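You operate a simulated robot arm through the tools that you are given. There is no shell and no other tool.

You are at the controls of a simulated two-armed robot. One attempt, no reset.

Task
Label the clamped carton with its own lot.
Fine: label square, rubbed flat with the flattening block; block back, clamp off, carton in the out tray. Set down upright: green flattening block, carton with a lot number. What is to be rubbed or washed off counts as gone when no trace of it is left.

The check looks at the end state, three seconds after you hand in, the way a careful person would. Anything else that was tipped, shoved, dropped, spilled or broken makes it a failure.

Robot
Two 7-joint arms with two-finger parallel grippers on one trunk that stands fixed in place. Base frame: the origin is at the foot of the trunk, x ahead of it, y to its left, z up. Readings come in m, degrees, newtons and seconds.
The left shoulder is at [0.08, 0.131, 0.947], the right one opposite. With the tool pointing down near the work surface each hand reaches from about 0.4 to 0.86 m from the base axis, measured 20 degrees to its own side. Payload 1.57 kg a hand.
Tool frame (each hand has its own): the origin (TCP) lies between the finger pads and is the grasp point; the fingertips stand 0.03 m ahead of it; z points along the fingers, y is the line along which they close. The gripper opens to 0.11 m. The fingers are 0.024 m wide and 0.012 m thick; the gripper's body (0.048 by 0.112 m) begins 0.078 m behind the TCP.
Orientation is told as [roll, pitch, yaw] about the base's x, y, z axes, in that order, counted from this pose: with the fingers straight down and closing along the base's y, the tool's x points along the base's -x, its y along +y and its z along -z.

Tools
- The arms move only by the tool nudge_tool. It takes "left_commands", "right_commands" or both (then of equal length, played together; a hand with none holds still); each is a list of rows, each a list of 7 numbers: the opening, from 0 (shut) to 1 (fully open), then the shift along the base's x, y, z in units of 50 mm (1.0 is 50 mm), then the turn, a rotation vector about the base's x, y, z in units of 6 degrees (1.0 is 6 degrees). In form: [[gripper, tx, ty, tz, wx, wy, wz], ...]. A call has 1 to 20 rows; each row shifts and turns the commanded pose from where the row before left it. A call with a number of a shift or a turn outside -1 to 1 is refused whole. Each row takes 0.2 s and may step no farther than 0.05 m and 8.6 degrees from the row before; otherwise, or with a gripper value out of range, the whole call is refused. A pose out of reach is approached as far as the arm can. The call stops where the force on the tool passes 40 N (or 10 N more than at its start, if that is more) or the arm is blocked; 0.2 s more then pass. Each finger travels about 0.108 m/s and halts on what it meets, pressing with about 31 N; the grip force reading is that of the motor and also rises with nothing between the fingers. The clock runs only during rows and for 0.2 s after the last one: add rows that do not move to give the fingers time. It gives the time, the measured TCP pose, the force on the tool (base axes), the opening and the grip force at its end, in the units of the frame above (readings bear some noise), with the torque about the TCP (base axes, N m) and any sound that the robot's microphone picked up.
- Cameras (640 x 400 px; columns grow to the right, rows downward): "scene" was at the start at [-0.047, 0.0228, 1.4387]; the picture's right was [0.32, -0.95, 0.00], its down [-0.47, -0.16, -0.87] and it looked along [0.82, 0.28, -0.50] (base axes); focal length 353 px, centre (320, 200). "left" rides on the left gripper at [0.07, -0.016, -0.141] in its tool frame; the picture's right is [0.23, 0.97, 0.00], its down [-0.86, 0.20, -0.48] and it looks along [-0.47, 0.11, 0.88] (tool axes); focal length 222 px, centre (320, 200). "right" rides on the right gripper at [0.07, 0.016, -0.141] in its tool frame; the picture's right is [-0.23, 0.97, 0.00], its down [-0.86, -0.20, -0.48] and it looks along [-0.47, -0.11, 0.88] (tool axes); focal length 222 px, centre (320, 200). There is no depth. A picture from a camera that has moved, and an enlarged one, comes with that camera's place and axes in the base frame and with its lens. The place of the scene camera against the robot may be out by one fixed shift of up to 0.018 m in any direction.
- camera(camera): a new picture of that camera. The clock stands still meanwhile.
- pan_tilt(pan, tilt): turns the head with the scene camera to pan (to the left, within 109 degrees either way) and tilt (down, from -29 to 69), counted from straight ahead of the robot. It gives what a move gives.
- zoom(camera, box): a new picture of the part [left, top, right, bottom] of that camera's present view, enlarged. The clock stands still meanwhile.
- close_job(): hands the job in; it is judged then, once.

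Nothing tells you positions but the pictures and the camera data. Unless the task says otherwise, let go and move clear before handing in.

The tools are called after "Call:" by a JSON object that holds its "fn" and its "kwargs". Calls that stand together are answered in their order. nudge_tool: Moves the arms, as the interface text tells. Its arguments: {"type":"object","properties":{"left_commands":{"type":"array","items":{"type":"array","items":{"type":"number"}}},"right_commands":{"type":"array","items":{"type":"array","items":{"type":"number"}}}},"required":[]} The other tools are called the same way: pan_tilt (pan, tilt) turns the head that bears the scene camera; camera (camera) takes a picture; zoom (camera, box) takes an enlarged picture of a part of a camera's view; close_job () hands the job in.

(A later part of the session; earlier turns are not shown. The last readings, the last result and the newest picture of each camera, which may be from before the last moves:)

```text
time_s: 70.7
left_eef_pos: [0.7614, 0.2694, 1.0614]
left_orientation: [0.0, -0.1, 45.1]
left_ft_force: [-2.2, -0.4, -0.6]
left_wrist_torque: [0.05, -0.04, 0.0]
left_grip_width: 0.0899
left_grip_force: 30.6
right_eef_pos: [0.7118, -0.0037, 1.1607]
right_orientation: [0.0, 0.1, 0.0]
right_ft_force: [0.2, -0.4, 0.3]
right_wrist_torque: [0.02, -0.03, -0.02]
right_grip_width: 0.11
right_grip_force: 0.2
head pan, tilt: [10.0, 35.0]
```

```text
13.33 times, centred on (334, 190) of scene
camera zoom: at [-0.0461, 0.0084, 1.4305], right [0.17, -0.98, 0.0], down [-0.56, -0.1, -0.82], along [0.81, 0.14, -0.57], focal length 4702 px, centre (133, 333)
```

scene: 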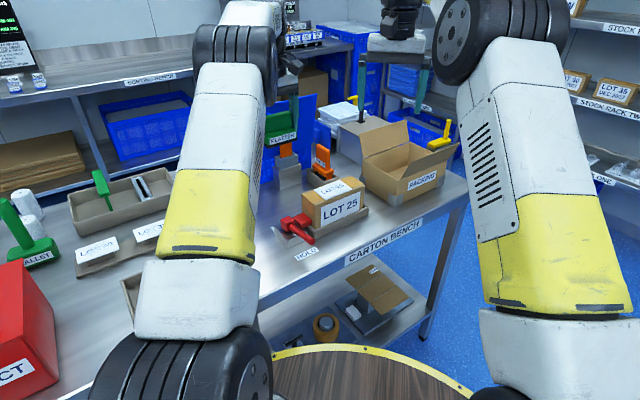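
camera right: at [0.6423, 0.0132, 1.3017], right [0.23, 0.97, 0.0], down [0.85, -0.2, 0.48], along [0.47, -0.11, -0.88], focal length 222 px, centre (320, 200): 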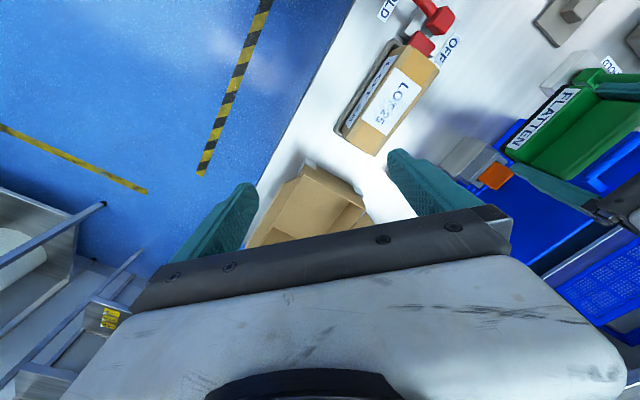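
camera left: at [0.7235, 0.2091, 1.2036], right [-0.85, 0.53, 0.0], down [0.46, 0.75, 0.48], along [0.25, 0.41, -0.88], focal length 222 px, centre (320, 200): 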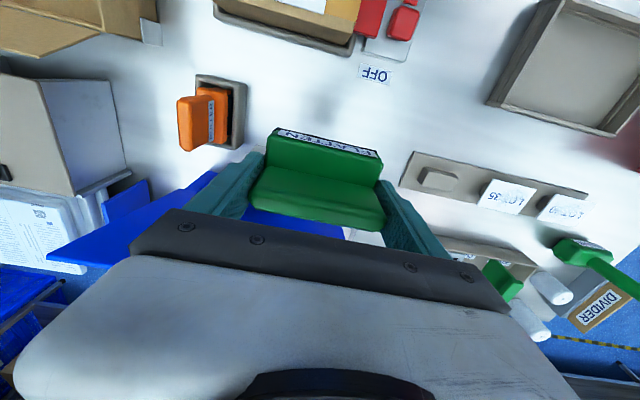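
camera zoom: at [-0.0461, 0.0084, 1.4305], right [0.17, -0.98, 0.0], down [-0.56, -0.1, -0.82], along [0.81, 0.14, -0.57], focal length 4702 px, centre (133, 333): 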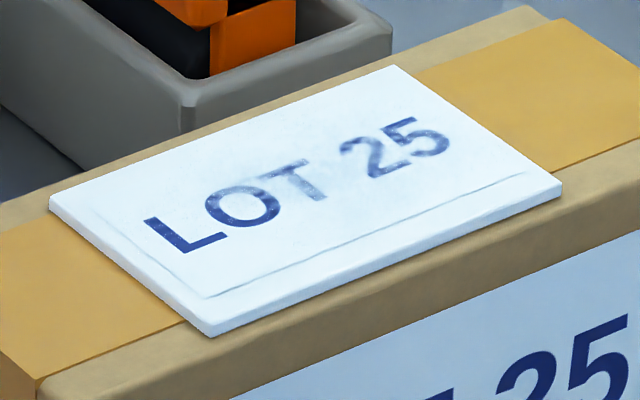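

Call:
{"fn": "zoom", "kwargs": {"camera": "scene", "box": [72, 220, 132, 270]}}

Call:
{"fn": "zoom", "kwargs": {"camera": "scene", "box": [130, 210, 180, 250]}}

Call:
{"fn": "zoom", "kwargs": {"camera": "left", "box": [460, 165, 580, 235]}}

```text
8.00 times, centred on (102, 245) of scene
camera zoom: at [-0.0461, 0.0084, 1.4305], right [0.17, -0.98, 0.0], down [-0.56, -0.1, -0.82], along [0.81, 0.14, -0.57], focal length 2821 px, centre (2064, -160)
```

zoom: 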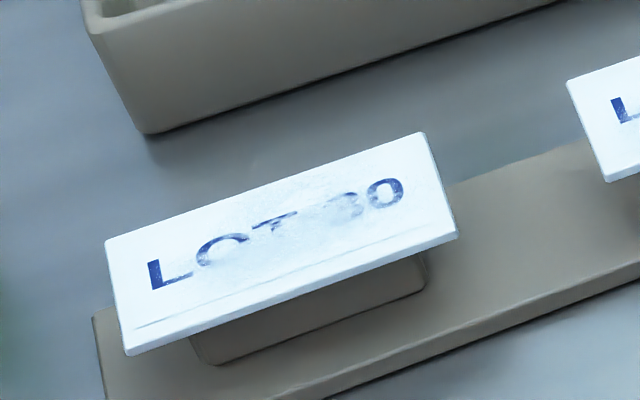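

```text
10.00 times, centred on (155, 230) of scene
camera zoom: at [-0.0461, 0.0084, 1.4305], right [0.17, -0.98, 0.0], down [-0.56, -0.1, -0.82], along [0.81, 0.14, -0.57], focal length 3526 px, centre (1970, -100)
```

zoom: 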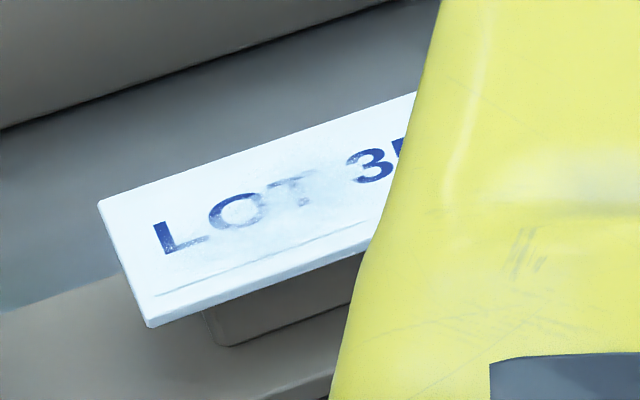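

```text
5.33 times, centred on (520, 200) of left
camera zoom: at [0.7235, 0.2091, 1.2036], right [-0.85, 0.53, 0.0], down [0.46, 0.75, 0.48], along [0.25, 0.41, -0.88], focal length 1185 px, centre (-747, 200)
```

zoom: 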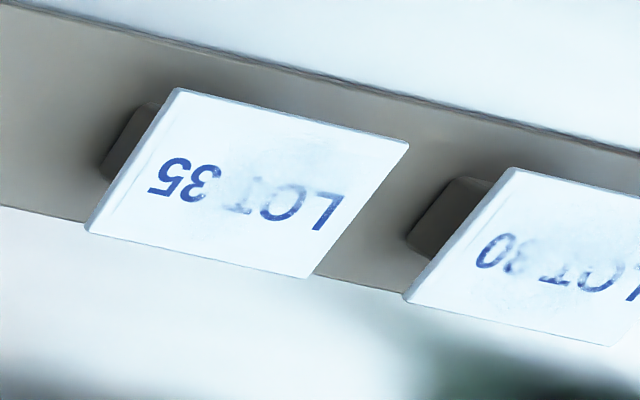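

Call:
{"fn": "zoom", "kwargs": {"camera": "scene", "box": [290, 130, 380, 220]}}

Call:
{"fn": "zoom", "kwargs": {"camera": "scene", "box": [260, 110, 420, 230]}}

```text
4.44 times, centred on (335, 175) of scene
camera zoom: at [-0.0461, 0.0084, 1.4305], right [0.17, -0.98, 0.0], down [-0.56, -0.1, -0.82], along [0.81, 0.14, -0.57], focal length 1567 px, centre (253, 311)
```

zoom: 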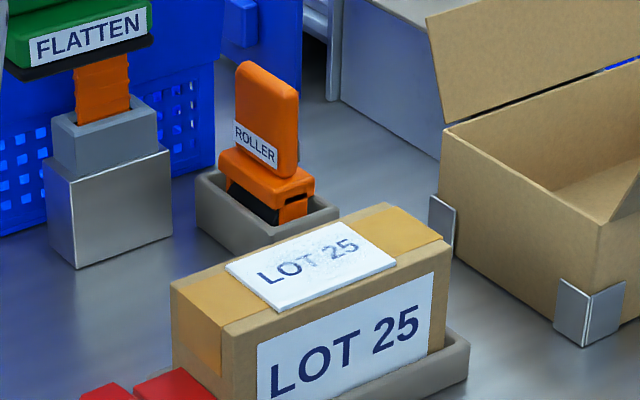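

```text
3.33 times, centred on (340, 170) of scene
camera zoom: at [-0.0461, 0.0084, 1.4305], right [0.17, -0.98, 0.0], down [-0.56, -0.1, -0.82], along [0.81, 0.14, -0.57], focal length 1176 px, centre (253, 300)
```

zoom: 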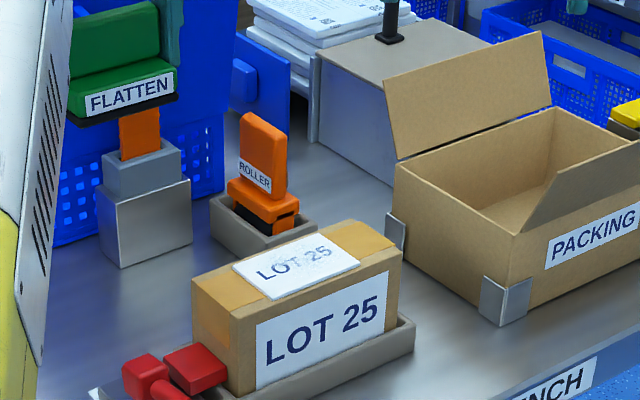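

Call:
{"fn": "zoom", "kwargs": {"camera": "right", "box": [376, 78, 424, 108]}}

Call:
{"fn": "zoom", "kwargs": {"camera": "right", "box": [370, 100, 418, 130]}}

```text
13.33 times, centred on (400, 93) of right
camera zoom: at [0.6423, 0.0132, 1.3017], right [0.23, 0.97, 0.0], down [0.85, -0.2, 0.48], along [0.47, -0.11, -0.88], focal length 2962 px, centre (-747, 1627)
```

zoom: 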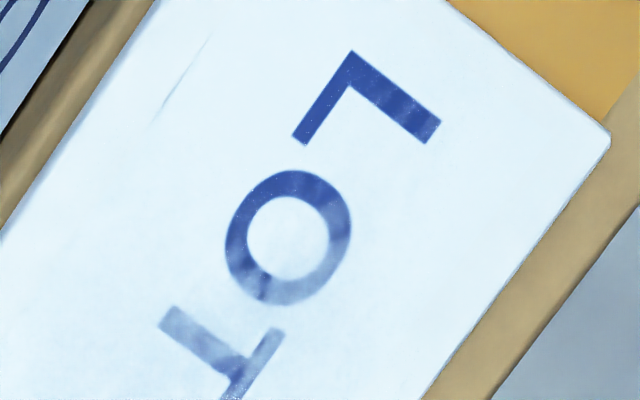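

```text
13.33 times, centred on (394, 115) of right
camera zoom: at [0.6423, 0.0132, 1.3017], right [0.23, 0.97, 0.0], down [0.85, -0.2, 0.48], along [0.47, -0.11, -0.88], focal length 2962 px, centre (-667, 1333)
```

zoom: 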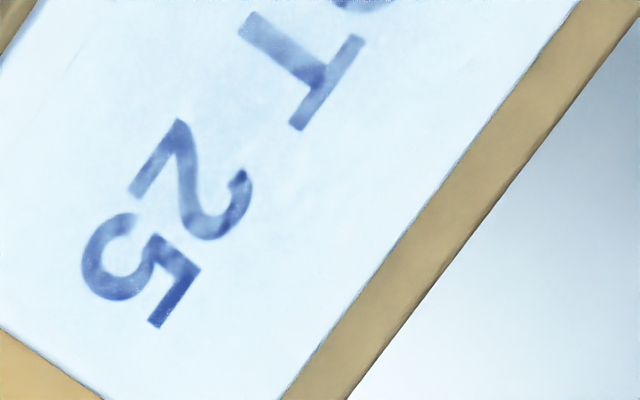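

The print on the rubbed label is clearer than on the untouched ones, but a little haze is still left on T and 2. So it needs more rubbing; I'll back the right hand out and rub again with more strokes.

Call:
{"fn": "nudge_tool", "kwargs": {"right_commands": [[1, -0.4, -0.8, 0.3, 0, 0, 0], [1, -0.4, -0.8, 0.3, 0, 0, 0], [1, -0.4, -0.8, 0, 0, 0, 0], [1, -0.4, -0.8, 0, 0, 0, 0], [1, -0.4, -0.8, 0, 0, 0, 0], [1, -0.4, -0.8, 0, 0, 0, 0]]}}

Call:
{"fn": "nudge_tool", "kwargs": {"left_commands": [[0.6, -0.29, -0.79, 0, 0, 0, 0], [0.6, -0.3, -0.79, 0, 0, 0, 0], [0.6, -0.3, -0.78, 0, 0, 0, 0], [0.6, -0.3, -0.78, 0, 0, 0, 0], [0.6, 0, 0, -0.5, 0, 0, 0], [0.6, 0, 0, -0.6, 0, 0, 0], [0.6, 0, 0, -0.5, 0, 0, 0], [0.6, 0, 0, -0.16, 0, 0, 0], [0.6, 0, 0, 0, 0, 0, 0]]}}

Call:
{"fn": "zoom", "kwargs": {"camera": "left", "box": [200, 60, 440, 240]}}

Call:
{"fn": "zoom", "kwargs": {"camera": "scene", "box": [290, 130, 380, 220]}}

```text
time_s: 72.1
left_eef_pos: [0.7614, 0.2718, 1.0621]
left_orientation: [0.0, 0.0, 45.1]
left_ft_force: [0.0, 0.3, -2.8]
left_wrist_torque: [-0.02, 0.04, 0.01]
left_grip_width: 0.0899
left_grip_force: 31.1
right_eef_pos: [0.5939, -0.2431, 1.1901]
right_orientation: [-0.1, 0.1, 0.1]
right_ft_force: [-0.9, -0.1, -0.1]
right_wrist_torque: [0.0, 0.01, 0.0]
right_grip_width: 0.1099
right_grip_force: 0.1
head pan, tilt: [10.0, 35.0]
```

```text
time_s: 74.1
left_eef_pos: [0.7031, 0.1168, 0.9735]
left_orientation: [0.1, 0.0, 45.1]
left_ft_force: [-0.7, 0.4, -1.0]
left_wrist_torque: [0.03, -0.01, 0.03]
left_grip_width: 0.0898
left_grip_force: 31.0
right_eef_pos: [0.5942, -0.2434, 1.1892]
right_orientation: [0.0, 0.0, 0.0]
right_ft_force: [-0.3, -0.1, 0.4]
right_wrist_torque: [-0.01, -0.03, -0.02]
right_grip_width: 0.1101
right_grip_force: 0.0
head pan, tilt: [10.0, 35.0]
```

```text
2.22 times, centred on (320, 150) of left
camera zoom: at [0.6647, 0.0565, 1.1147], right [-0.85, 0.53, 0.0], down [0.46, 0.75, 0.48], along [0.25, 0.41, -0.88], focal length 494 px, centre (320, 311)
```

zoom: 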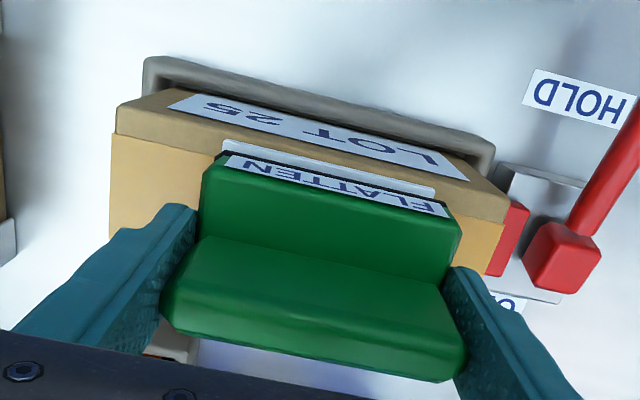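

```text
4.44 times, centred on (335, 175) of scene
camera zoom: at [-0.0458, 0.0087, 1.4305], right [0.17, -0.98, 0.0], down [-0.57, -0.1, -0.82], along [0.81, 0.14, -0.57], focal length 1567 px, centre (253, 311)
```

zoom: 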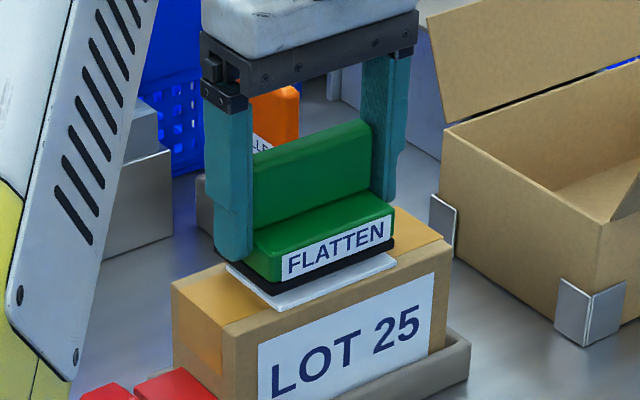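

Call:
{"fn": "nudge_tool", "kwargs": {"left_commands": [[0.6, -0.05, -0.05, -0.06, 0, 0, 0], [0.6, 0, 0, -0.04, 0, 0, 0], [0.6, 0, 0, 0, 0, 0, 0]]}}

Call:
{"fn": "nudge_tool", "kwargs": {"left_commands": [[0.6, 0, 0, -0.03, 0, 0, 0], [0.6, 0, 0, 0, 0, 0, 0]]}}

```text
time_s: 74.9
left_eef_pos: [0.7006, 0.1153, 0.9686]
left_orientation: [0.0, 0.1, 45.1]
left_ft_force: [0.8, -0.5, -1.6]
left_wrist_torque: [0.01, -0.01, -0.02]
left_grip_width: 0.0895
left_grip_force: 31.2
right_eef_pos: [0.595, -0.2427, 1.1895]
right_orientation: [0.0, 0.0, 0.1]
right_ft_force: [0.6, 0.3, -0.1]
right_wrist_torque: [0.03, 0.02, -0.01]
right_grip_width: 0.11
right_grip_force: 0.1
head pan, tilt: [10.0, 35.0]
```

```text
time_s: 75.5
left_eef_pos: [0.6992, 0.1146, 0.9674]
left_orientation: [-0.1, 0.0, 45.1]
left_ft_force: [0.6, 1.0, 0.0]
left_wrist_torque: [0.12, -0.01, 0.0]
left_grip_width: 0.0898
left_grip_force: 31.1
right_eef_pos: [0.5949, -0.2434, 1.1892]
right_orientation: [0.0, 0.0, -0.1]
right_ft_force: [-0.3, 0.7, 0.4]
right_wrist_torque: [0.02, -0.01, 0.02]
right_grip_width: 0.1099
right_grip_force: 0.0
head pan, tilt: [10.0, 35.0]
```

Call:
{"fn": "nudge_tool", "kwargs": {"left_commands": [[0.6, 0, 0, -0.02, 0, 0, 0], [0.6, 0, 0, 0, 0, 0, 0]]}}

Call:
{"fn": "nudge_tool", "kwargs": {"left_commands": [[0.6, 0.035, -0.035, 0, 0, 0, 0], [0.6, 0.035, -0.035, 0, 0, 0, 0], [0.6, 0.035, -0.035, 0, 0, 0, 0], [0.6, 0.035, -0.035, 0, 0, 0, 0], [0.6, 0.035, -0.035, 0, 0, 0, 0], [0.6, 0, 0, 0, 0, 0, 0]]}}

```text
time_s: 76.1
left_eef_pos: [0.6997, 0.1137, 0.966]
left_orientation: [-0.2, -0.1, 45.2]
left_ft_force: [-0.8, 2.9, 10.8]
left_wrist_torque: [0.23, 0.08, -0.01]
left_grip_width: 0.0898
left_grip_force: 31.3
right_eef_pos: [0.5957, -0.2425, 1.1888]
right_orientation: [-0.1, 0.0, 0.0]
right_ft_force: [-1.0, 0.0, 0.3]
right_wrist_torque: [0.0, 0.02, 0.0]
right_grip_width: 0.1102
right_grip_force: 0.0
head pan, tilt: [10.0, 35.0]
```

```text
time_s: 77.5
left_eef_pos: [0.7072, 0.1044, 0.9663]
left_orientation: [-0.1, -0.1, 45.0]
left_ft_force: [-11.9, 16.1, 22.6]
left_wrist_torque: [1.01, 0.77, 0.07]
left_grip_width: 0.0895
left_grip_force: 31.0
right_eef_pos: [0.5937, -0.2434, 1.1905]
right_orientation: [0.0, 0.0, -0.1]
right_ft_force: [-0.2, 0.3, 0.1]
right_wrist_torque: [0.02, 0.01, -0.03]
right_grip_width: 0.1099
right_grip_force: 0.1
head pan, tilt: [10.0, 35.0]
```

Call:
{"fn": "nudge_tool", "kwargs": {"left_commands": [[0.6, -0.035, 0.035, 0, 0, 0, 0], [0.6, -0.035, 0.035, 0, 0, 0, 0], [0.6, -0.035, 0.035, 0, 0, 0, 0], [0.6, -0.035, 0.035, 0, 0, 0, 0], [0.6, -0.035, 0.035, 0, 0, 0, 0], [0.6, -0.035, 0.035, 0, 0, 0, 0], [0.6, -0.035, 0.035, 0, 0, 0, 0], [0.6, -0.035, 0.035, 0, 0, 0, 0], [0.6, -0.035, 0.035, 0, 0, 0, 0], [0.6, -0.035, 0.035, 0, 0, 0, 0], [0.6, 0, 0, 0, 0, 0, 0]]}}

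Call:
{"fn": "nudge_tool", "kwargs": {"left_commands": [[0.6, 0.04, -0.03, 0, 0, 0, 0], [0.6, 0.04, -0.03, 0, 0, 0, 0], [0.6, 0.04, -0.03, 0, 0, 0, 0], [0.6, 0.04, -0.03, 0, 0, 0, 0], [0.6, 0.04, -0.03, 0, 0, 0, 0], [0.6, 0.04, -0.03, 0, 0, 0, 0], [0.6, 0.04, -0.03, 0, 0, 0, 0], [0.6, 0.04, -0.03, 0, 0, 0, 0], [0.6, 0.04, -0.03, 0, 0, 0, 0], [0.6, 0.04, -0.03, 0, 0, 0, 0], [0.6, 0, 0, 0, 0, 0, 0]]}}

Call:
{"fn": "zoom", "kwargs": {"camera": "scene", "box": [290, 130, 380, 220]}}

Call:
{"fn": "zoom", "kwargs": {"camera": "left", "box": [200, 60, 440, 240]}}

```text
time_s: 79.9
left_eef_pos: [0.6905, 0.1224, 0.9668]
left_orientation: [-0.2, -0.1, 45.1]
left_ft_force: [10.7, -9.4, 23.6]
left_wrist_torque: [-0.67, -0.76, -0.01]
left_grip_width: 0.09
left_grip_force: 30.9
right_eef_pos: [0.5937, -0.2438, 1.1897]
right_orientation: [0.0, 0.0, 0.0]
right_ft_force: [0.5, 0.1, 0.6]
right_wrist_torque: [-0.01, 0.0, 0.02]
right_grip_width: 0.1101
right_grip_force: 0.0
head pan, tilt: [10.0, 35.0]
```

```text
time_s: 80.5
left_eef_pos: [0.6915, 0.1222, 0.9669]
left_orientation: [0.3, 0.1, 45.2]
left_ft_force: [-6.8, 0.5, 9.0]
left_wrist_torque: [-0.08, 0.07, -0.02]
left_grip_width: 0.0899
left_grip_force: 31.0
right_eef_pos: [0.5937, -0.2428, 1.1902]
right_orientation: [0.0, 0.1, 0.1]
right_ft_force: [-0.1, -0.2, -0.5]
right_wrist_torque: [0.05, -0.02, -0.03]
right_grip_width: 0.1101
right_grip_force: 0.1
head pan, tilt: [10.0, 35.0]
stopped in row 3 (left hand): the force on the tool passed its limit at 41 N (the readings are from after the stop); the commanded pose is now the measured one
```

```text
4.44 times, centred on (335, 175) of scene
camera zoom: at [-0.0469, 0.0087, 1.4305], right [0.17, -0.98, 0.0], down [-0.56, -0.1, -0.82], along [0.81, 0.14, -0.57], focal length 1567 px, centre (253, 311)
```

zoom: 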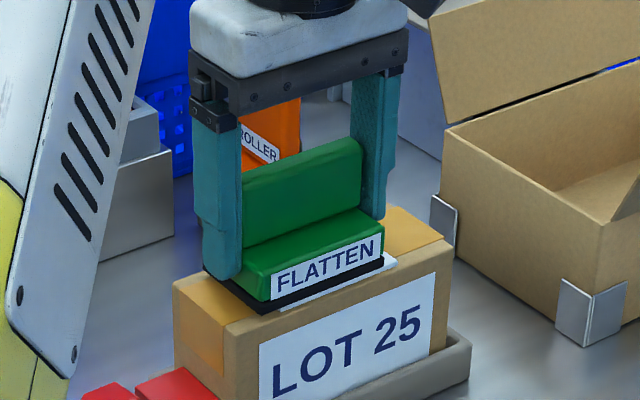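

```text
2.22 times, centred on (320, 150) of left
camera zoom: at [0.6543, 0.0609, 1.1088], right [-0.85, 0.52, 0.0], down [0.46, 0.75, 0.48], along [0.25, 0.41, -0.88], focal length 494 px, centre (320, 311)
```

zoom: 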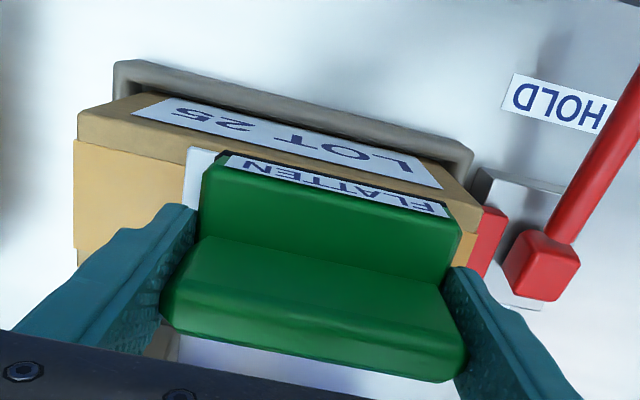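

Call:
{"fn": "nudge_tool", "kwargs": {"left_commands": [[0.6, 0, 0, 0.006, -0.024, -0.047, 0], [0.6, 0.03, -0.03, 0, 0, 0, 0], [0.6, 0.03, -0.03, 0, 0, 0, 0], [0.6, 0.03, -0.03, 0, 0, 0, 0], [0.6, 0, 0, 0, 0, 0, 0]]}}

Call:
{"fn": "nudge_tool", "kwargs": {"left_commands": [[0.6, 0.03, -0.03, 0, 0, 0, 0], [0.6, 0.03, -0.03, 0, 0, 0, 0], [0.6, 0.03, -0.03, 0, 0, 0, 0], [0.6, 0.03, -0.03, 0, 0, 0, 0], [0.6, 0.03, -0.03, 0, 0, 0, 0], [0.6, 0.03, -0.03, 0, 0, 0, 0], [0.6, 0.03, -0.03, 0, 0, 0, 0], [0.6, 0, 0, 0, 0, 0, 0]]}}

```text
time_s: 81.7
left_eef_pos: [0.6958, 0.1184, 0.9682]
left_orientation: [-0.1, -0.1, 45.2]
left_ft_force: [-6.0, 10.0, 12.2]
left_wrist_torque: [0.52, 0.23, 0.04]
left_grip_width: 0.0901
left_grip_force: 30.9
right_eef_pos: [0.5947, -0.2426, 1.1891]
right_orientation: [0.1, -0.1, 0.0]
right_ft_force: [0.3, -0.6, -0.2]
right_wrist_torque: [0.01, 0.01, 0.03]
right_grip_width: 0.1098
right_grip_force: 0.0
head pan, tilt: [10.0, 35.0]
```

```text
time_s: 83.5
left_eef_pos: [0.7066, 0.1082, 0.9669]
left_orientation: [0.1, 0.0, 45.2]
left_ft_force: [-9.6, 10.4, 16.7]
left_wrist_torque: [0.66, 0.59, 0.04]
left_grip_width: 0.0896
left_grip_force: 30.9
right_eef_pos: [0.5936, -0.2428, 1.1905]
right_orientation: [0.0, 0.0, 0.0]
right_ft_force: [-0.3, -0.4, -0.5]
right_wrist_torque: [0.02, 0.02, 0.02]
right_grip_width: 0.11
right_grip_force: 0.0
head pan, tilt: [10.0, 35.0]
```

Call:
{"fn": "nudge_tool", "kwargs": {"left_commands": [[0.6, -0.03, 0.03, 0, 0, 0, 0], [0.6, -0.03, 0.03, 0, 0, 0, 0], [0.6, -0.03, 0.03, 0, 0, 0, 0], [0.6, -0.03, 0.03, 0, 0, 0, 0], [0.6, -0.03, 0.03, 0, 0, 0, 0], [0.6, -0.03, 0.03, 0, 0, 0, 0], [0.6, -0.03, 0.03, 0, 0, 0, 0], [0.6, -0.03, 0.03, 0, 0, 0, 0], [0.6, -0.03, 0.03, 0, 0, 0, 0], [0.6, 0, 0, 0, 0, 0, 0]]}}

Call:
{"fn": "nudge_tool", "kwargs": {"left_commands": [[0.6, 0.035, -0.025, 0, 0, 0, 0], [0.6, 0.035, -0.025, 0, 0, 0, 0], [0.6, 0.035, -0.025, 0, 0, 0, 0], [0.6, 0.035, -0.025, 0, 0, 0, 0], [0.6, 0.035, -0.025, 0, 0, 0, 0], [0.6, 0.035, -0.025, 0, 0, 0, 0], [0.6, 0.035, -0.025, 0, 0, 0, 0], [0.6, 0.035, -0.025, 0, 0, 0, 0], [0.6, 0.035, -0.025, 0, 0, 0, 0], [0.6, 0, 0, 0, 0, 0, 0]]}}

Call:
{"fn": "zoom", "kwargs": {"camera": "left", "box": [200, 60, 440, 240]}}

```text
time_s: 85.7
left_eef_pos: [0.6938, 0.1213, 0.9681]
left_orientation: [0.2, 0.1, 45.2]
left_ft_force: [2.6, -6.3, 9.8]
left_wrist_torque: [-0.4, -0.3, -0.07]
left_grip_width: 0.0895
left_grip_force: 31.0
right_eef_pos: [0.5951, -0.2443, 1.1899]
right_orientation: [0.1, -0.1, 0.0]
right_ft_force: [0.6, -0.5, -0.1]
right_wrist_torque: [-0.03, 0.02, -0.02]
right_grip_width: 0.11
right_grip_force: 0.1
head pan, tilt: [10.0, 35.0]
```

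```text
time_s: 87.9
left_eef_pos: [0.7112, 0.1099, 0.9669]
left_orientation: [-0.2, 0.0, 45.2]
left_ft_force: [-9.0, 7.7, 15.9]
left_wrist_torque: [0.54, 0.59, 0.03]
left_grip_width: 0.0899
left_grip_force: 31.2
right_eef_pos: [0.5937, -0.2429, 1.19]
right_orientation: [0.0, 0.0, 0.1]
right_ft_force: [-0.9, 0.1, 0.3]
right_wrist_torque: [-0.01, -0.04, 0.03]
right_grip_width: 0.11
right_grip_force: 0.1
head pan, tilt: [10.0, 35.0]
```

```text
2.22 times, centred on (320, 150) of left
camera zoom: at [0.6729, 0.0487, 1.1085], right [-0.85, 0.53, 0.0], down [0.46, 0.75, 0.48], along [0.25, 0.41, -0.88], focal length 494 px, centre (320, 311)
```

zoom: 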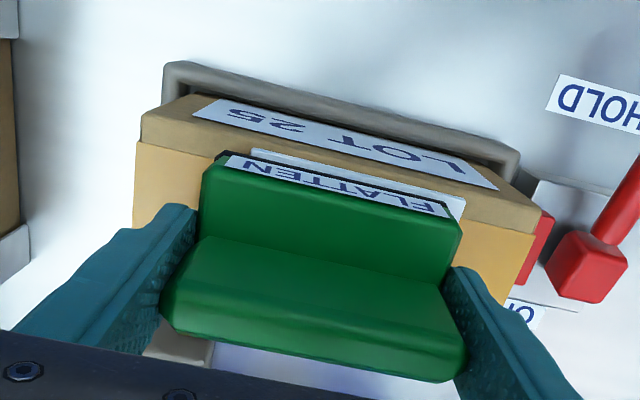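

Call:
{"fn": "nudge_tool", "kwargs": {"left_commands": [[0.6, -0.035, 0.025, 0, 0, 0, 0], [0.6, -0.035, 0.025, 0, 0, 0, 0], [0.6, -0.035, 0.025, 0, 0, 0, 0], [0.6, -0.035, 0.025, 0, 0, 0, 0], [0.6, -0.035, 0.025, 0, 0, 0, 0], [0.6, -0.035, 0.025, 0, 0, 0, 0], [0.6, -0.035, 0.025, 0, 0, 0, 0], [0.6, -0.035, 0.025, 0, 0, 0, 0], [0.6, -0.035, 0.025, 0, 0, 0, 0], [0.6, 0, 0, 0, 0, 0, 0]]}}

Call:
{"fn": "nudge_tool", "kwargs": {"left_commands": [[0.6, 0.03, -0.03, 0, 0, 0, 0], [0.6, 0.03, -0.03, 0, 0, 0, 0], [0.6, 0.03, -0.03, 0, 0, 0, 0], [0.6, 0.03, -0.03, 0, 0, 0, 0], [0.6, 0.03, -0.03, 0, 0, 0, 0], [0.6, 0.03, -0.03, 0, 0, 0, 0], [0.6, 0.03, -0.03, 0, 0, 0, 0], [0.6, 0.03, -0.03, 0, 0, 0, 0], [0.6, 0.03, -0.03, 0, 0, 0, 0], [0.6, 0, 0, 0, 0, 0, 0]]}}

Call:
{"fn": "zoom", "kwargs": {"camera": "scene", "box": [290, 150, 370, 210]}}

```text
time_s: 90.1
left_eef_pos: [0.6929, 0.1201, 0.9662]
left_orientation: [0.0, 0.0, 45.1]
left_ft_force: [6.1, -4.7, 13.0]
left_wrist_torque: [-0.34, -0.46, -0.04]
left_grip_width: 0.0898
left_grip_force: 30.5
right_eef_pos: [0.5946, -0.2433, 1.1893]
right_orientation: [0.0, 0.1, 0.0]
right_ft_force: [0.3, 0.2, 0.7]
right_wrist_torque: [-0.02, 0.02, -0.02]
right_grip_width: 0.1098
right_grip_force: 0.1
head pan, tilt: [10.0, 35.0]
```

```text
time_s: 92.3
left_eef_pos: [0.7072, 0.1059, 0.967]
left_orientation: [0.0, 0.0, 45.2]
left_ft_force: [-5.4, 8.2, 11.0]
left_wrist_torque: [0.56, 0.32, 0.02]
left_grip_width: 0.0897
left_grip_force: 31.0
right_eef_pos: [0.5949, -0.2436, 1.1908]
right_orientation: [0.0, 0.1, -0.1]
right_ft_force: [-0.1, -0.1, -0.2]
right_wrist_torque: [0.01, 0.01, -0.02]
right_grip_width: 0.1099
right_grip_force: 0.0
head pan, tilt: [10.0, 35.0]
```

```text
6.67 times, centred on (330, 180) of scene
camera zoom: at [-0.0464, 0.0089, 1.4305], right [0.17, -0.98, 0.0], down [-0.56, -0.1, -0.82], along [0.81, 0.14, -0.57], focal length 2351 px, centre (253, 333)
```

zoom: 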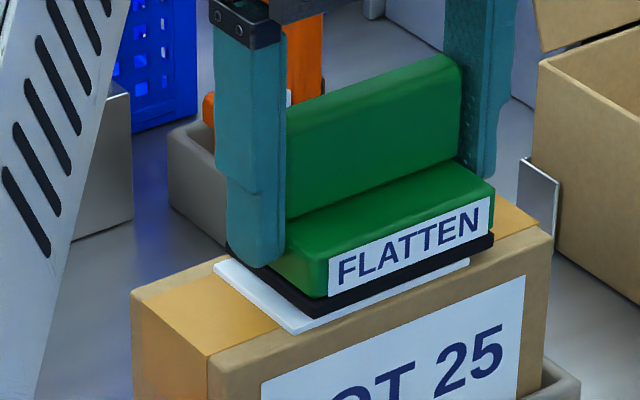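

Now I'll lift the block, move it aside again, and inspect with the right-hand camera from the same spot as before.

Call:
{"fn": "nudge_tool", "kwargs": {"left_commands": [[0.6, 0, 0, 0.1, 0, 0, 0], [0.6, 0, 0, 0.3, 0, 0, 0], [0.6, 0, 0, 0.6, 0, 0, 0], [0.6, 0, 0, 0.9, 0, 0, 0], [0.6, 0.2, 0.8, 0, 0, 0, 0], [0.6, 0.3, 0.8, 0, 0, 0, 0], [0.6, 0.3, 0.8, 0, 0, 0, 0], [0.6, 0.3, 0.8, 0, 0, 0, 0], [0.6, 0, 0, 0, 0, 0, 0]]}}

Call:
{"fn": "nudge_tool", "kwargs": {"right_commands": [[1, 0.4, 0.8, 0, 0, 0, 0], [1, 0.4, 0.8, 0, 0, 0, 0], [1, 0.4, 0.8, 0, 0, 0, 0], [1, 0.4, 0.8, 0, 0, 0, 0], [1, 0.4, 0.8, -0.3, 0, 0, 0], [1, 0.4, 0.8, -0.3, 0, 0, 0]]}}

Call:
{"fn": "camera", "kwargs": {"camera": "right"}}

Call:
{"fn": "zoom", "kwargs": {"camera": "right", "box": [368, 62, 432, 142]}}

Call:
{"fn": "zoom", "kwargs": {"camera": "right", "box": [376, 78, 424, 108]}}

Call:
{"fn": "zoom", "kwargs": {"camera": "right", "box": [370, 100, 418, 130]}}

```text
time_s: 94.3
left_eef_pos: [0.7623, 0.2674, 1.0614]
left_orientation: [0.1, 0.2, 45.2]
left_ft_force: [-0.3, 0.1, -2.3]
left_wrist_torque: [0.0, 0.01, -0.01]
left_grip_width: 0.0897
left_grip_force: 31.2
right_eef_pos: [0.5953, -0.2438, 1.1899]
right_orientation: [0.1, -0.1, -0.1]
right_ft_force: [-0.4, 0.1, 0.0]
right_wrist_torque: [0.01, 0.0, 0.0]
right_grip_width: 0.11
right_grip_force: 0.2
head pan, tilt: [10.0, 35.0]
```

```text
time_s: 95.7
left_eef_pos: [0.7622, 0.2667, 1.0611]
left_orientation: [0.0, 0.1, 45.0]
left_ft_force: [1.2, -0.6, -2.3]
left_wrist_torque: [0.02, -0.01, -0.01]
left_grip_width: 0.0897
left_grip_force: 31.2
right_eef_pos: [0.7132, -0.0026, 1.1616]
right_orientation: [0.0, 0.0, 0.1]
right_ft_force: [-0.7, -0.5, 0.6]
right_wrist_torque: [0.02, -0.02, -0.01]
right_grip_width: 0.1101
right_grip_force: 0.0
head pan, tilt: [10.0, 35.0]
```

```text
taken
camera right: at [0.6428, 0.0147, 1.3024], right [0.23, 0.97, 0.0], down [0.86, -0.2, 0.48], along [0.47, -0.11, -0.88], focal length 222 px, centre (320, 200)
```

right: 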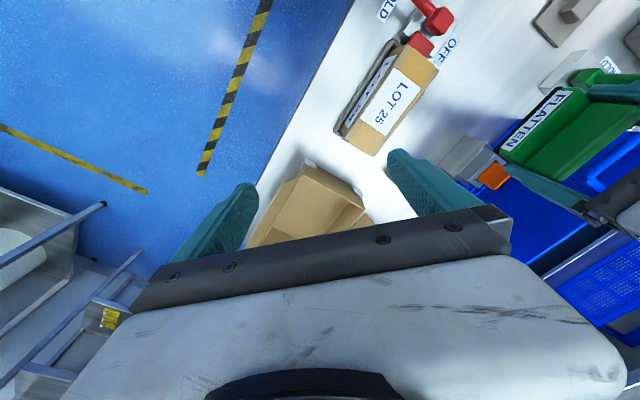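

```text
5.00 times, centred on (400, 102) of right
camera zoom: at [0.6428, 0.0147, 1.3024], right [0.23, 0.97, 0.0], down [0.86, -0.2, 0.48], along [0.47, -0.11, -0.88], focal length 1111 px, centre (-80, 690)
```

zoom: 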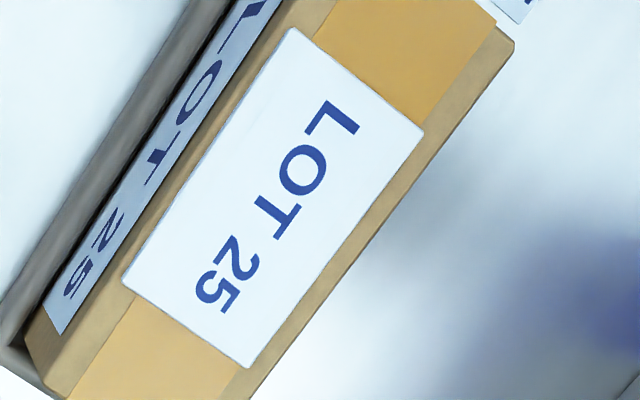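

```text
13.33 times, centred on (400, 93) of right
camera zoom: at [0.6428, 0.0147, 1.3024], right [0.23, 0.97, 0.0], down [0.86, -0.2, 0.48], along [0.47, -0.11, -0.88], focal length 2962 px, centre (-747, 1627)
```

zoom: 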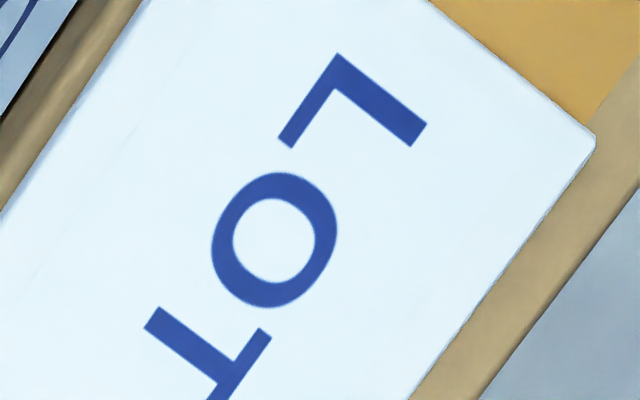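

```text
13.33 times, centred on (394, 115) of right
camera zoom: at [0.6428, 0.0147, 1.3024], right [0.23, 0.97, 0.0], down [0.86, -0.2, 0.48], along [0.47, -0.11, -0.88], focal length 2962 px, centre (-667, 1333)
```

zoom: 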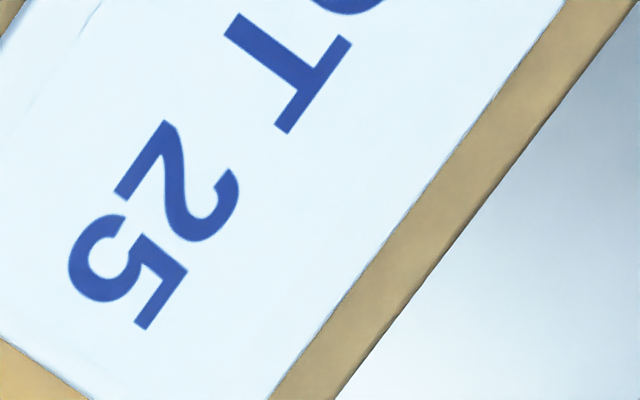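

Call:
{"fn": "zoom", "kwargs": {"camera": "scene", "box": [310, 175, 358, 205]}}

Call:
{"fn": "zoom", "kwargs": {"camera": "right", "box": [372, 95, 404, 137]}}

Call:
{"fn": "zoom", "kwargs": {"camera": "right", "box": [376, 60, 424, 90]}}

```text
13.33 times, centred on (334, 190) of scene
camera zoom: at [-0.046, 0.0084, 1.4305], right [0.17, -0.98, 0.0], down [-0.56, -0.1, -0.82], along [0.81, 0.14, -0.57], focal length 4702 px, centre (133, 333)
```

zoom: 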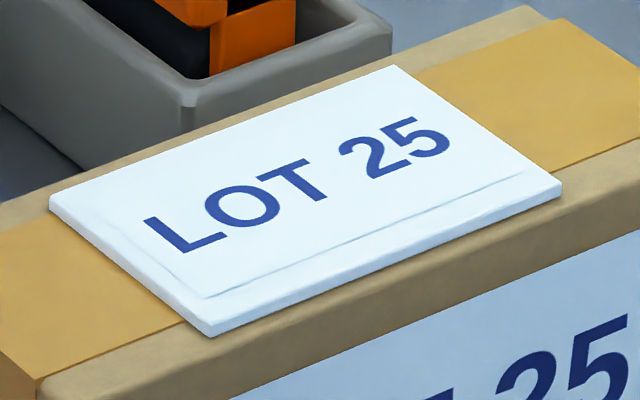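

```text
9.52 times, centred on (388, 116) of right
camera zoom: at [0.6428, 0.0147, 1.3024], right [0.23, 0.97, 0.0], down [0.86, -0.2, 0.48], along [0.47, -0.11, -0.88], focal length 2116 px, centre (-328, 1000)
```

zoom: 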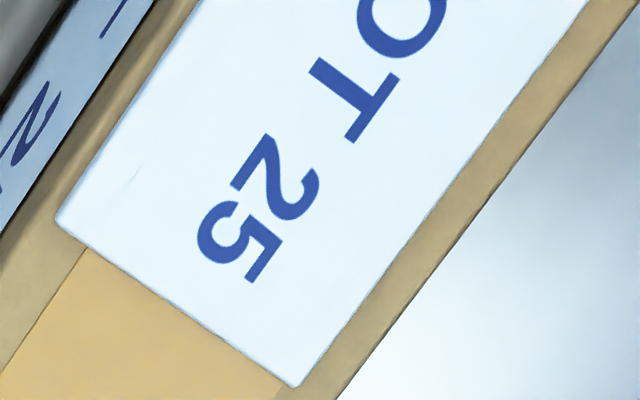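

```text
13.33 times, centred on (400, 75) of right
camera zoom: at [0.6428, 0.0147, 1.3024], right [0.23, 0.97, 0.0], down [0.86, -0.2, 0.48], along [0.47, -0.11, -0.88], focal length 2962 px, centre (-747, 1867)
```

zoom: 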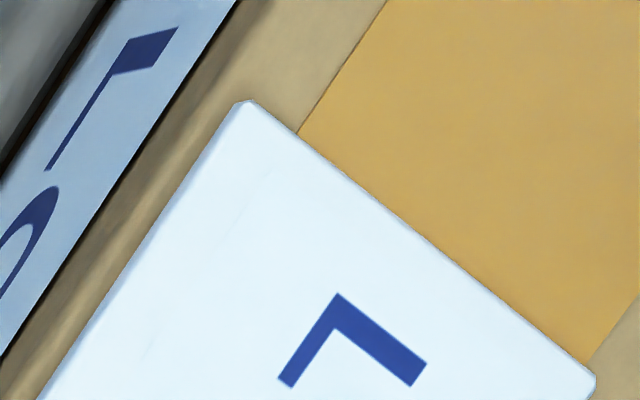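

The haze is completely gone; the print is solid and the label is flat and square. I'll retract the right hand and set the block back on its place.

Call:
{"fn": "nudge_tool", "kwargs": {"right_commands": [[1, -0.4, -0.8, 0.3, 0, 0, 0], [1, -0.4, -0.8, 0.3, 0, 0, 0], [1, -0.4, -0.8, 0, 0, 0, 0], [1, -0.4, -0.8, 0, 0, 0, 0], [1, -0.4, -0.8, 0, 0, 0, 0], [1, -0.4, -0.8, 0, 0, 0, 0], [1, -0.4, -0.8, 0, 0, 0, 0], [1, -0.4, -0.8, 0, 0, 0, 0]]}}

Call:
{"fn": "nudge_tool", "kwargs": {"left_commands": [[0.6, -0.064, 0.206, 0, 0, 0, -0.02], [0.6, 0, 0, -0.5, 0, 0, 0], [0.6, 0, 0, -0.7, 0, 0, 0], [0.6, 0, 0, -0.7, 0, 0, 0], [0.6, 0, 0, -0.7, 0, 0, 0], [0.6, 0, 0, -0.6, 0, 0, 0], [0.6, 0, 0, 0, 0, 0, 0]]}}

Call:
{"fn": "camera", "kwargs": {"camera": "left"}}

Call:
{"fn": "zoom", "kwargs": {"camera": "scene", "box": [250, 100, 370, 220]}}

```text
time_s: 97.5
left_eef_pos: [0.7636, 0.2674, 1.0613]
left_orientation: [-0.1, 0.1, 45.3]
left_ft_force: [0.1, -0.3, -2.8]
left_wrist_torque: [-0.04, 0.04, 0.02]
left_grip_width: 0.09
left_grip_force: 30.9
right_eef_pos: [0.5545, -0.3206, 1.1918]
right_orientation: [0.0, 0.0, 0.1]
right_ft_force: [0.1, -0.2, 0.1]
right_wrist_torque: [-0.04, 0.03, 0.0]
right_grip_width: 0.1098
right_grip_force: 0.1
head pan, tilt: [10.0, 35.0]
```

```text
time_s: 99.1
left_eef_pos: [0.7591, 0.2781, 0.9005]
left_orientation: [0.0, 0.0, 45.1]
left_ft_force: [-0.4, -0.1, -1.9]
left_wrist_torque: [0.0, 0.01, 0.03]
left_grip_width: 0.0898
left_grip_force: 31.2
right_eef_pos: [0.5528, -0.3198, 1.191]
right_orientation: [-0.1, 0.0, 0.0]
right_ft_force: [0.0, 0.5, -0.5]
right_wrist_torque: [0.02, -0.01, -0.01]
right_grip_width: 0.1099
right_grip_force: 0.1
head pan, tilt: [10.0, 35.0]
```

```text
taken
camera left: at [0.7218, 0.2173, 1.0424], right [-0.85, 0.53, 0.0], down [0.46, 0.75, 0.48], along [0.25, 0.41, -0.88], focal length 222 px, centre (320, 200)
```

left: 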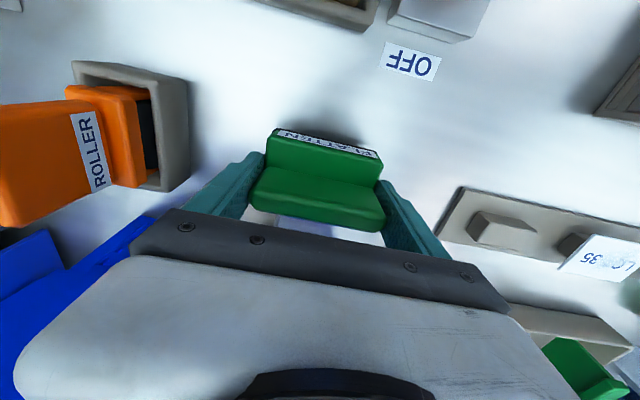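

```text
3.33 times, centred on (310, 160) of scene
camera zoom: at [-0.0458, 0.0087, 1.4305], right [0.17, -0.98, 0.0], down [-0.57, -0.1, -0.82], along [0.81, 0.14, -0.57], focal length 1176 px, centre (353, 333)
```

zoom: 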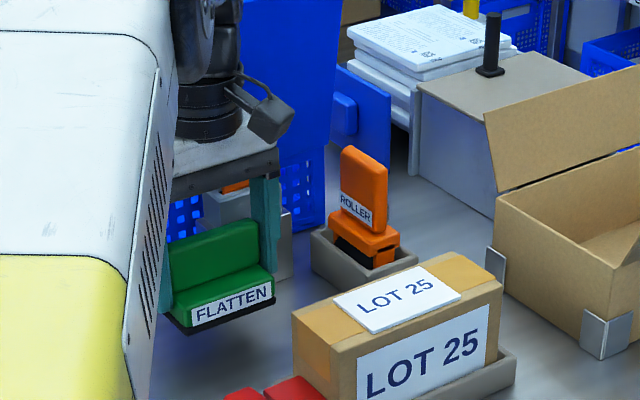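

Over its place, about 3 cm up. I'll lower to the bench in small final steps.

Call:
{"fn": "nudge_tool", "kwargs": {"left_commands": [[0.6, 0, 0, -0.3, 0, 0, 0], [0.6, 0, 0, -0.2, 0, 0, 0], [0.6, 0, 0, 0, 0, 0, 0]]}}

Call:
{"fn": "nudge_tool", "kwargs": {"left_commands": [[0.6, 0, 0, -0.06, 0, 0, 0], [0.6, 0, 0, 0, 0, 0, 0]]}}

Call:
{"fn": "nudge_tool", "kwargs": {"left_commands": [[0.6, 0, 0, -0.04, 0, 0, 0], [0.6, 0, 0, 0, 0, 0, 0]]}}

```text
time_s: 99.9
left_eef_pos: [0.7604, 0.2787, 0.8773]
left_orientation: [0.0, 0.1, 45.0]
left_ft_force: [0.4, -0.2, -2.6]
left_wrist_torque: [-0.02, 0.0, -0.02]
left_grip_width: 0.0898
left_grip_force: 31.3
right_eef_pos: [0.554, -0.3202, 1.1913]
right_orientation: [0.0, 0.0, -0.1]
right_ft_force: [0.2, -0.2, 0.2]
right_wrist_torque: [-0.02, 0.02, 0.02]
right_grip_width: 0.11
right_grip_force: 0.0
head pan, tilt: [10.0, 35.0]
```

```text
time_s: 100.5
left_eef_pos: [0.7604, 0.2785, 0.8724]
left_orientation: [0.1, 0.1, 44.9]
left_ft_force: [-0.3, -0.1, -1.6]
left_wrist_torque: [0.0, 0.01, 0.01]
left_grip_width: 0.0899
left_grip_force: 31.0
right_eef_pos: [0.5536, -0.3207, 1.1921]
right_orientation: [0.0, 0.1, 0.0]
right_ft_force: [-0.4, -0.4, 0.1]
right_wrist_torque: [0.0, -0.01, 0.04]
right_grip_width: 0.11
right_grip_force: 0.0
head pan, tilt: [10.0, 35.0]
```

```text
time_s: 101.1
left_eef_pos: [0.76, 0.2793, 0.8705]
left_orientation: [-0.1, 0.0, 45.0]
left_ft_force: [-0.2, 0.0, -2.2]
left_wrist_torque: [0.01, 0.0, -0.02]
left_grip_width: 0.0897
left_grip_force: 31.2
right_eef_pos: [0.5543, -0.3198, 1.1921]
right_orientation: [0.0, 0.2, -0.1]
right_ft_force: [0.3, -0.3, -0.3]
right_wrist_torque: [0.01, -0.02, 0.0]
right_grip_width: 0.11
right_grip_force: 0.0
head pan, tilt: [10.0, 35.0]
```

Call:
{"fn": "nudge_tool", "kwargs": {"left_commands": [[0.6, 0, 0, -0.03, 0, 0, 0], [0.6, 0, 0, 0, 0, 0, 0]]}}

Call:
{"fn": "nudge_tool", "kwargs": {"left_commands": [[0.6, 0, 0, -0.03, 0, 0, 0], [0.6, 0, 0, 0, 0, 0, 0]]}}

```text
time_s: 101.7
left_eef_pos: [0.7596, 0.2771, 0.869]
left_orientation: [0.1, 0.1, 45.0]
left_ft_force: [0.2, 0.7, -3.3]
left_wrist_torque: [-0.02, -0.01, 0.02]
left_grip_width: 0.0899
left_grip_force: 30.8
right_eef_pos: [0.5539, -0.3196, 1.1917]
right_orientation: [0.0, 0.0, 0.0]
right_ft_force: [-1.0, -0.2, -0.7]
right_wrist_torque: [0.0, -0.03, 0.02]
right_grip_width: 0.11
right_grip_force: 0.0
head pan, tilt: [10.0, 35.0]
```

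```text
time_s: 102.3
left_eef_pos: [0.7581, 0.2769, 0.868]
left_orientation: [0.1, -0.1, 45.0]
left_ft_force: [-0.7, -0.6, -1.6]
left_wrist_torque: [-0.01, -0.01, -0.02]
left_grip_width: 0.0897
left_grip_force: 31.1
right_eef_pos: [0.554, -0.3204, 1.1921]
right_orientation: [0.1, 0.0, -0.1]
right_ft_force: [0.0, 0.1, 0.4]
right_wrist_torque: [-0.04, 0.03, 0.0]
right_grip_width: 0.1103
right_grip_force: 0.0
head pan, tilt: [10.0, 35.0]
```

Call:
{"fn": "nudge_tool", "kwargs": {"left_commands": [[0.6, 0, 0, -0.03, 0, 0, 0], [0.6, 0, 0, 0, 0, 0, 0]]}}

Call:
{"fn": "zoom", "kwargs": {"camera": "scene", "box": [270, 150, 330, 210]}}

```text
time_s: 102.9
left_eef_pos: [0.7587, 0.2788, 0.8666]
left_orientation: [0.0, 0.0, 45.1]
left_ft_force: [-0.4, -0.7, -1.0]
left_wrist_torque: [0.0, 0.01, 0.01]
left_grip_width: 0.0897
left_grip_force: 30.8
right_eef_pos: [0.5543, -0.3203, 1.1916]
right_orientation: [-0.1, 0.1, 0.0]
right_ft_force: [0.7, 0.6, 0.8]
right_wrist_torque: [-0.02, -0.01, -0.02]
right_grip_width: 0.1102
right_grip_force: 0.1
head pan, tilt: [10.0, 35.0]
```

```text
6.67 times, centred on (300, 180) of scene
camera zoom: at [-0.0458, 0.0087, 1.4305], right [0.17, -0.98, 0.0], down [-0.57, -0.1, -0.82], along [0.81, 0.14, -0.57], focal length 2351 px, centre (453, 333)
```

zoom: 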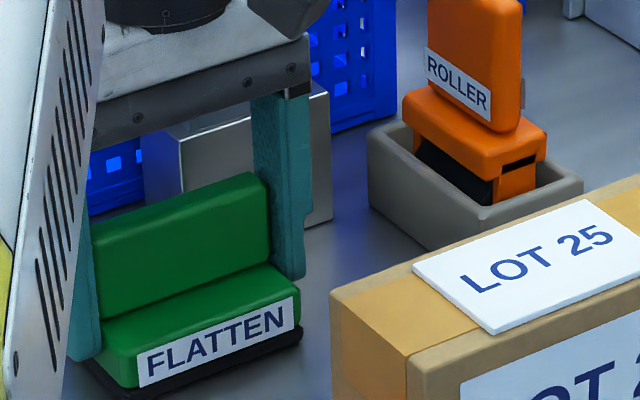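

Call:
{"fn": "nudge_tool", "kwargs": {"left_commands": [[0.6, 0, 0, -0.02, 0, 0, 0], [0.6, 0, 0, 0, 0, 0, 0]]}}

```text
time_s: 103.5
left_eef_pos: [0.759, 0.2781, 0.8673]
left_orientation: [-0.1, 0.0, 45.1]
left_ft_force: [-4.0, -0.5, 9.7]
left_wrist_torque: [0.33, 0.14, 0.1]
left_grip_width: 0.0896
left_grip_force: 30.9
right_eef_pos: [0.5534, -0.3204, 1.1916]
right_orientation: [0.0, 0.0, 0.0]
right_ft_force: [-0.3, 0.7, 0.1]
right_wrist_torque: [-0.01, 0.02, -0.01]
right_grip_width: 0.1101
right_grip_force: 0.1
head pan, tilt: [10.0, 35.0]
```

Block is on the bench. I'll relieve the press, open, and lift straight up along the same path.

Call:
{"fn": "nudge_tool", "kwargs": {"left_commands": [[0.6, 0, 0, 0.014, 0, 0, 0], [0.6, 0, 0, 0, 0, 0, 0], [0.85, 0, 0, 0, 0, 0, 0], [0.95, 0, 0, 0, 0, 0, 0], [1, 0, 0, 0, 0, 0, 0], [1, 0, 0, 0, 0, 0, 0]]}}

Call:
{"fn": "camera", "kwargs": {"camera": "left"}}

```text
time_s: 104.9
left_eef_pos: [0.7588, 0.2774, 0.8659]
left_orientation: [0.1, 0.0, 45.1]
left_ft_force: [-0.3, 0.5, 0.7]
left_wrist_torque: [0.03, 0.02, 0.01]
left_grip_width: 0.11
left_grip_force: 0.1
right_eef_pos: [0.5537, -0.3208, 1.1915]
right_orientation: [-0.1, 0.0, 0.0]
right_ft_force: [0.0, -0.6, 0.5]
right_wrist_torque: [0.02, 0.01, 0.01]
right_grip_width: 0.1096
right_grip_force: 0.1
head pan, tilt: [10.0, 35.0]
```

```text
taken
camera left: at [0.7205, 0.2163, 1.0083], right [-0.85, 0.53, 0.0], down [0.46, 0.75, 0.48], along [0.25, 0.41, -0.88], focal length 222 px, centre (320, 200)
```

left: 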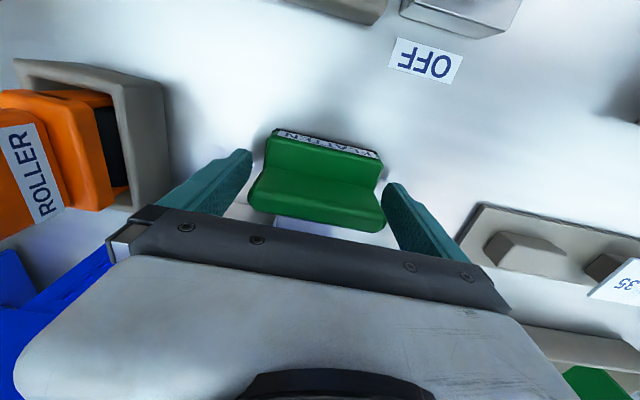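

The block stands upright on its place. Next I'll raise the hand and take a close look at the red clamp lever near (0.607, 0.213).

Call:
{"fn": "nudge_tool", "kwargs": {"left_commands": [[1, 0, 0, 0.4, 0, 0, 0], [1, 0, 0, 0.8, 0, 0, 0], [1, 0, 0, 0.9, 0, 0, 0], [1, 0, 0, 0.9, 0, 0, 0], [1, 0, 0, 0.9, 0, 0, 0], [1, -0.5, -0.15, 0, 0, 0, 0], [1, -0.65, -0.2, 0, 0, 0, 0], [1, -0.65, -0.2, 0, 0, 0, 0], [1, -0.65, -0.2, 0, 0, 0, 0], [1, 0, 0, 0, 0, 0, 0]]}}

Call:
{"fn": "camera", "kwargs": {"camera": "left"}}

Call:
{"fn": "zoom", "kwargs": {"camera": "left", "box": [220, 20, 420, 160]}}

Call:
{"fn": "pan_tilt", "kwargs": {"pan": 25, "tilt": 40}}

Call:
{"fn": "camera", "kwargs": {"camera": "scene"}}

```text
time_s: 107.1
left_eef_pos: [0.6356, 0.2384, 1.0619]
left_orientation: [0.1, 0.0, 45.0]
left_ft_force: [-0.6, -0.6, -0.1]
left_wrist_torque: [0.01, -0.02, -0.01]
left_grip_width: 0.1101
left_grip_force: 0.1
right_eef_pos: [0.5528, -0.3206, 1.19]
right_orientation: [0.0, 0.0, 0.0]
right_ft_force: [0.7, -0.1, -0.5]
right_wrist_torque: [0.01, -0.03, 0.0]
right_grip_width: 0.1098
right_grip_force: 0.1
head pan, tilt: [10.0, 35.0]
```

```text
taken
camera left: at [0.598, 0.1776, 1.2029], right [-0.85, 0.53, 0.0], down [0.46, 0.75, 0.48], along [0.25, 0.41, -0.88], focal length 222 px, centre (320, 200)
```

left: 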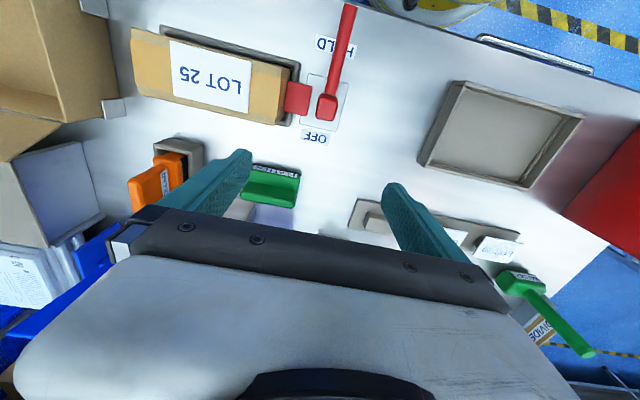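

```text
2.86 times, centred on (320, 90) of left
camera zoom: at [0.598, 0.1776, 1.2029], right [-0.85, 0.53, 0.0], down [0.46, 0.75, 0.48], along [0.25, 0.41, -0.88], focal length 635 px, centre (320, 514)
```

zoom: 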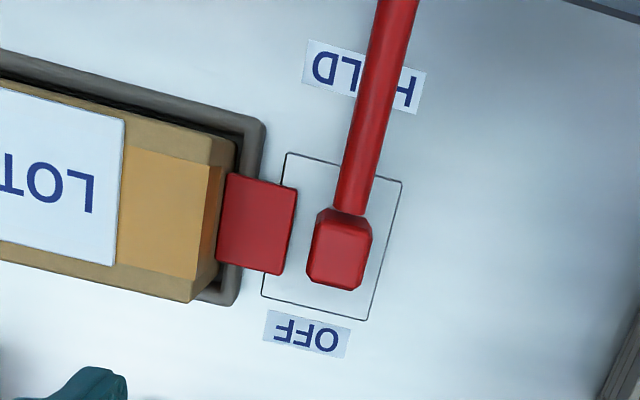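

```text
time_s: 107.9
left_eef_pos: [0.6368, 0.2376, 1.0616]
left_orientation: [-0.1, 0.0, 45.0]
left_ft_force: [-0.1, 0.2, 0.0]
left_wrist_torque: [0.05, 0.02, -0.01]
left_grip_width: 0.1099
left_grip_force: 0.0
right_eef_pos: [0.5537, -0.3197, 1.1919]
right_orientation: [0.0, 0.0, 0.0]
right_ft_force: [0.3, 0.5, 0.0]
right_wrist_torque: [0.0, 0.04, 0.01]
right_grip_width: 0.11
right_grip_force: 0.1
head pan, tilt: [25.0, 40.0]
```

```text
taken
```

scene: 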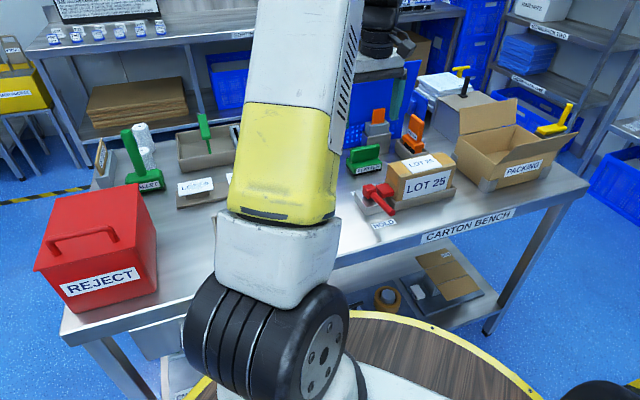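

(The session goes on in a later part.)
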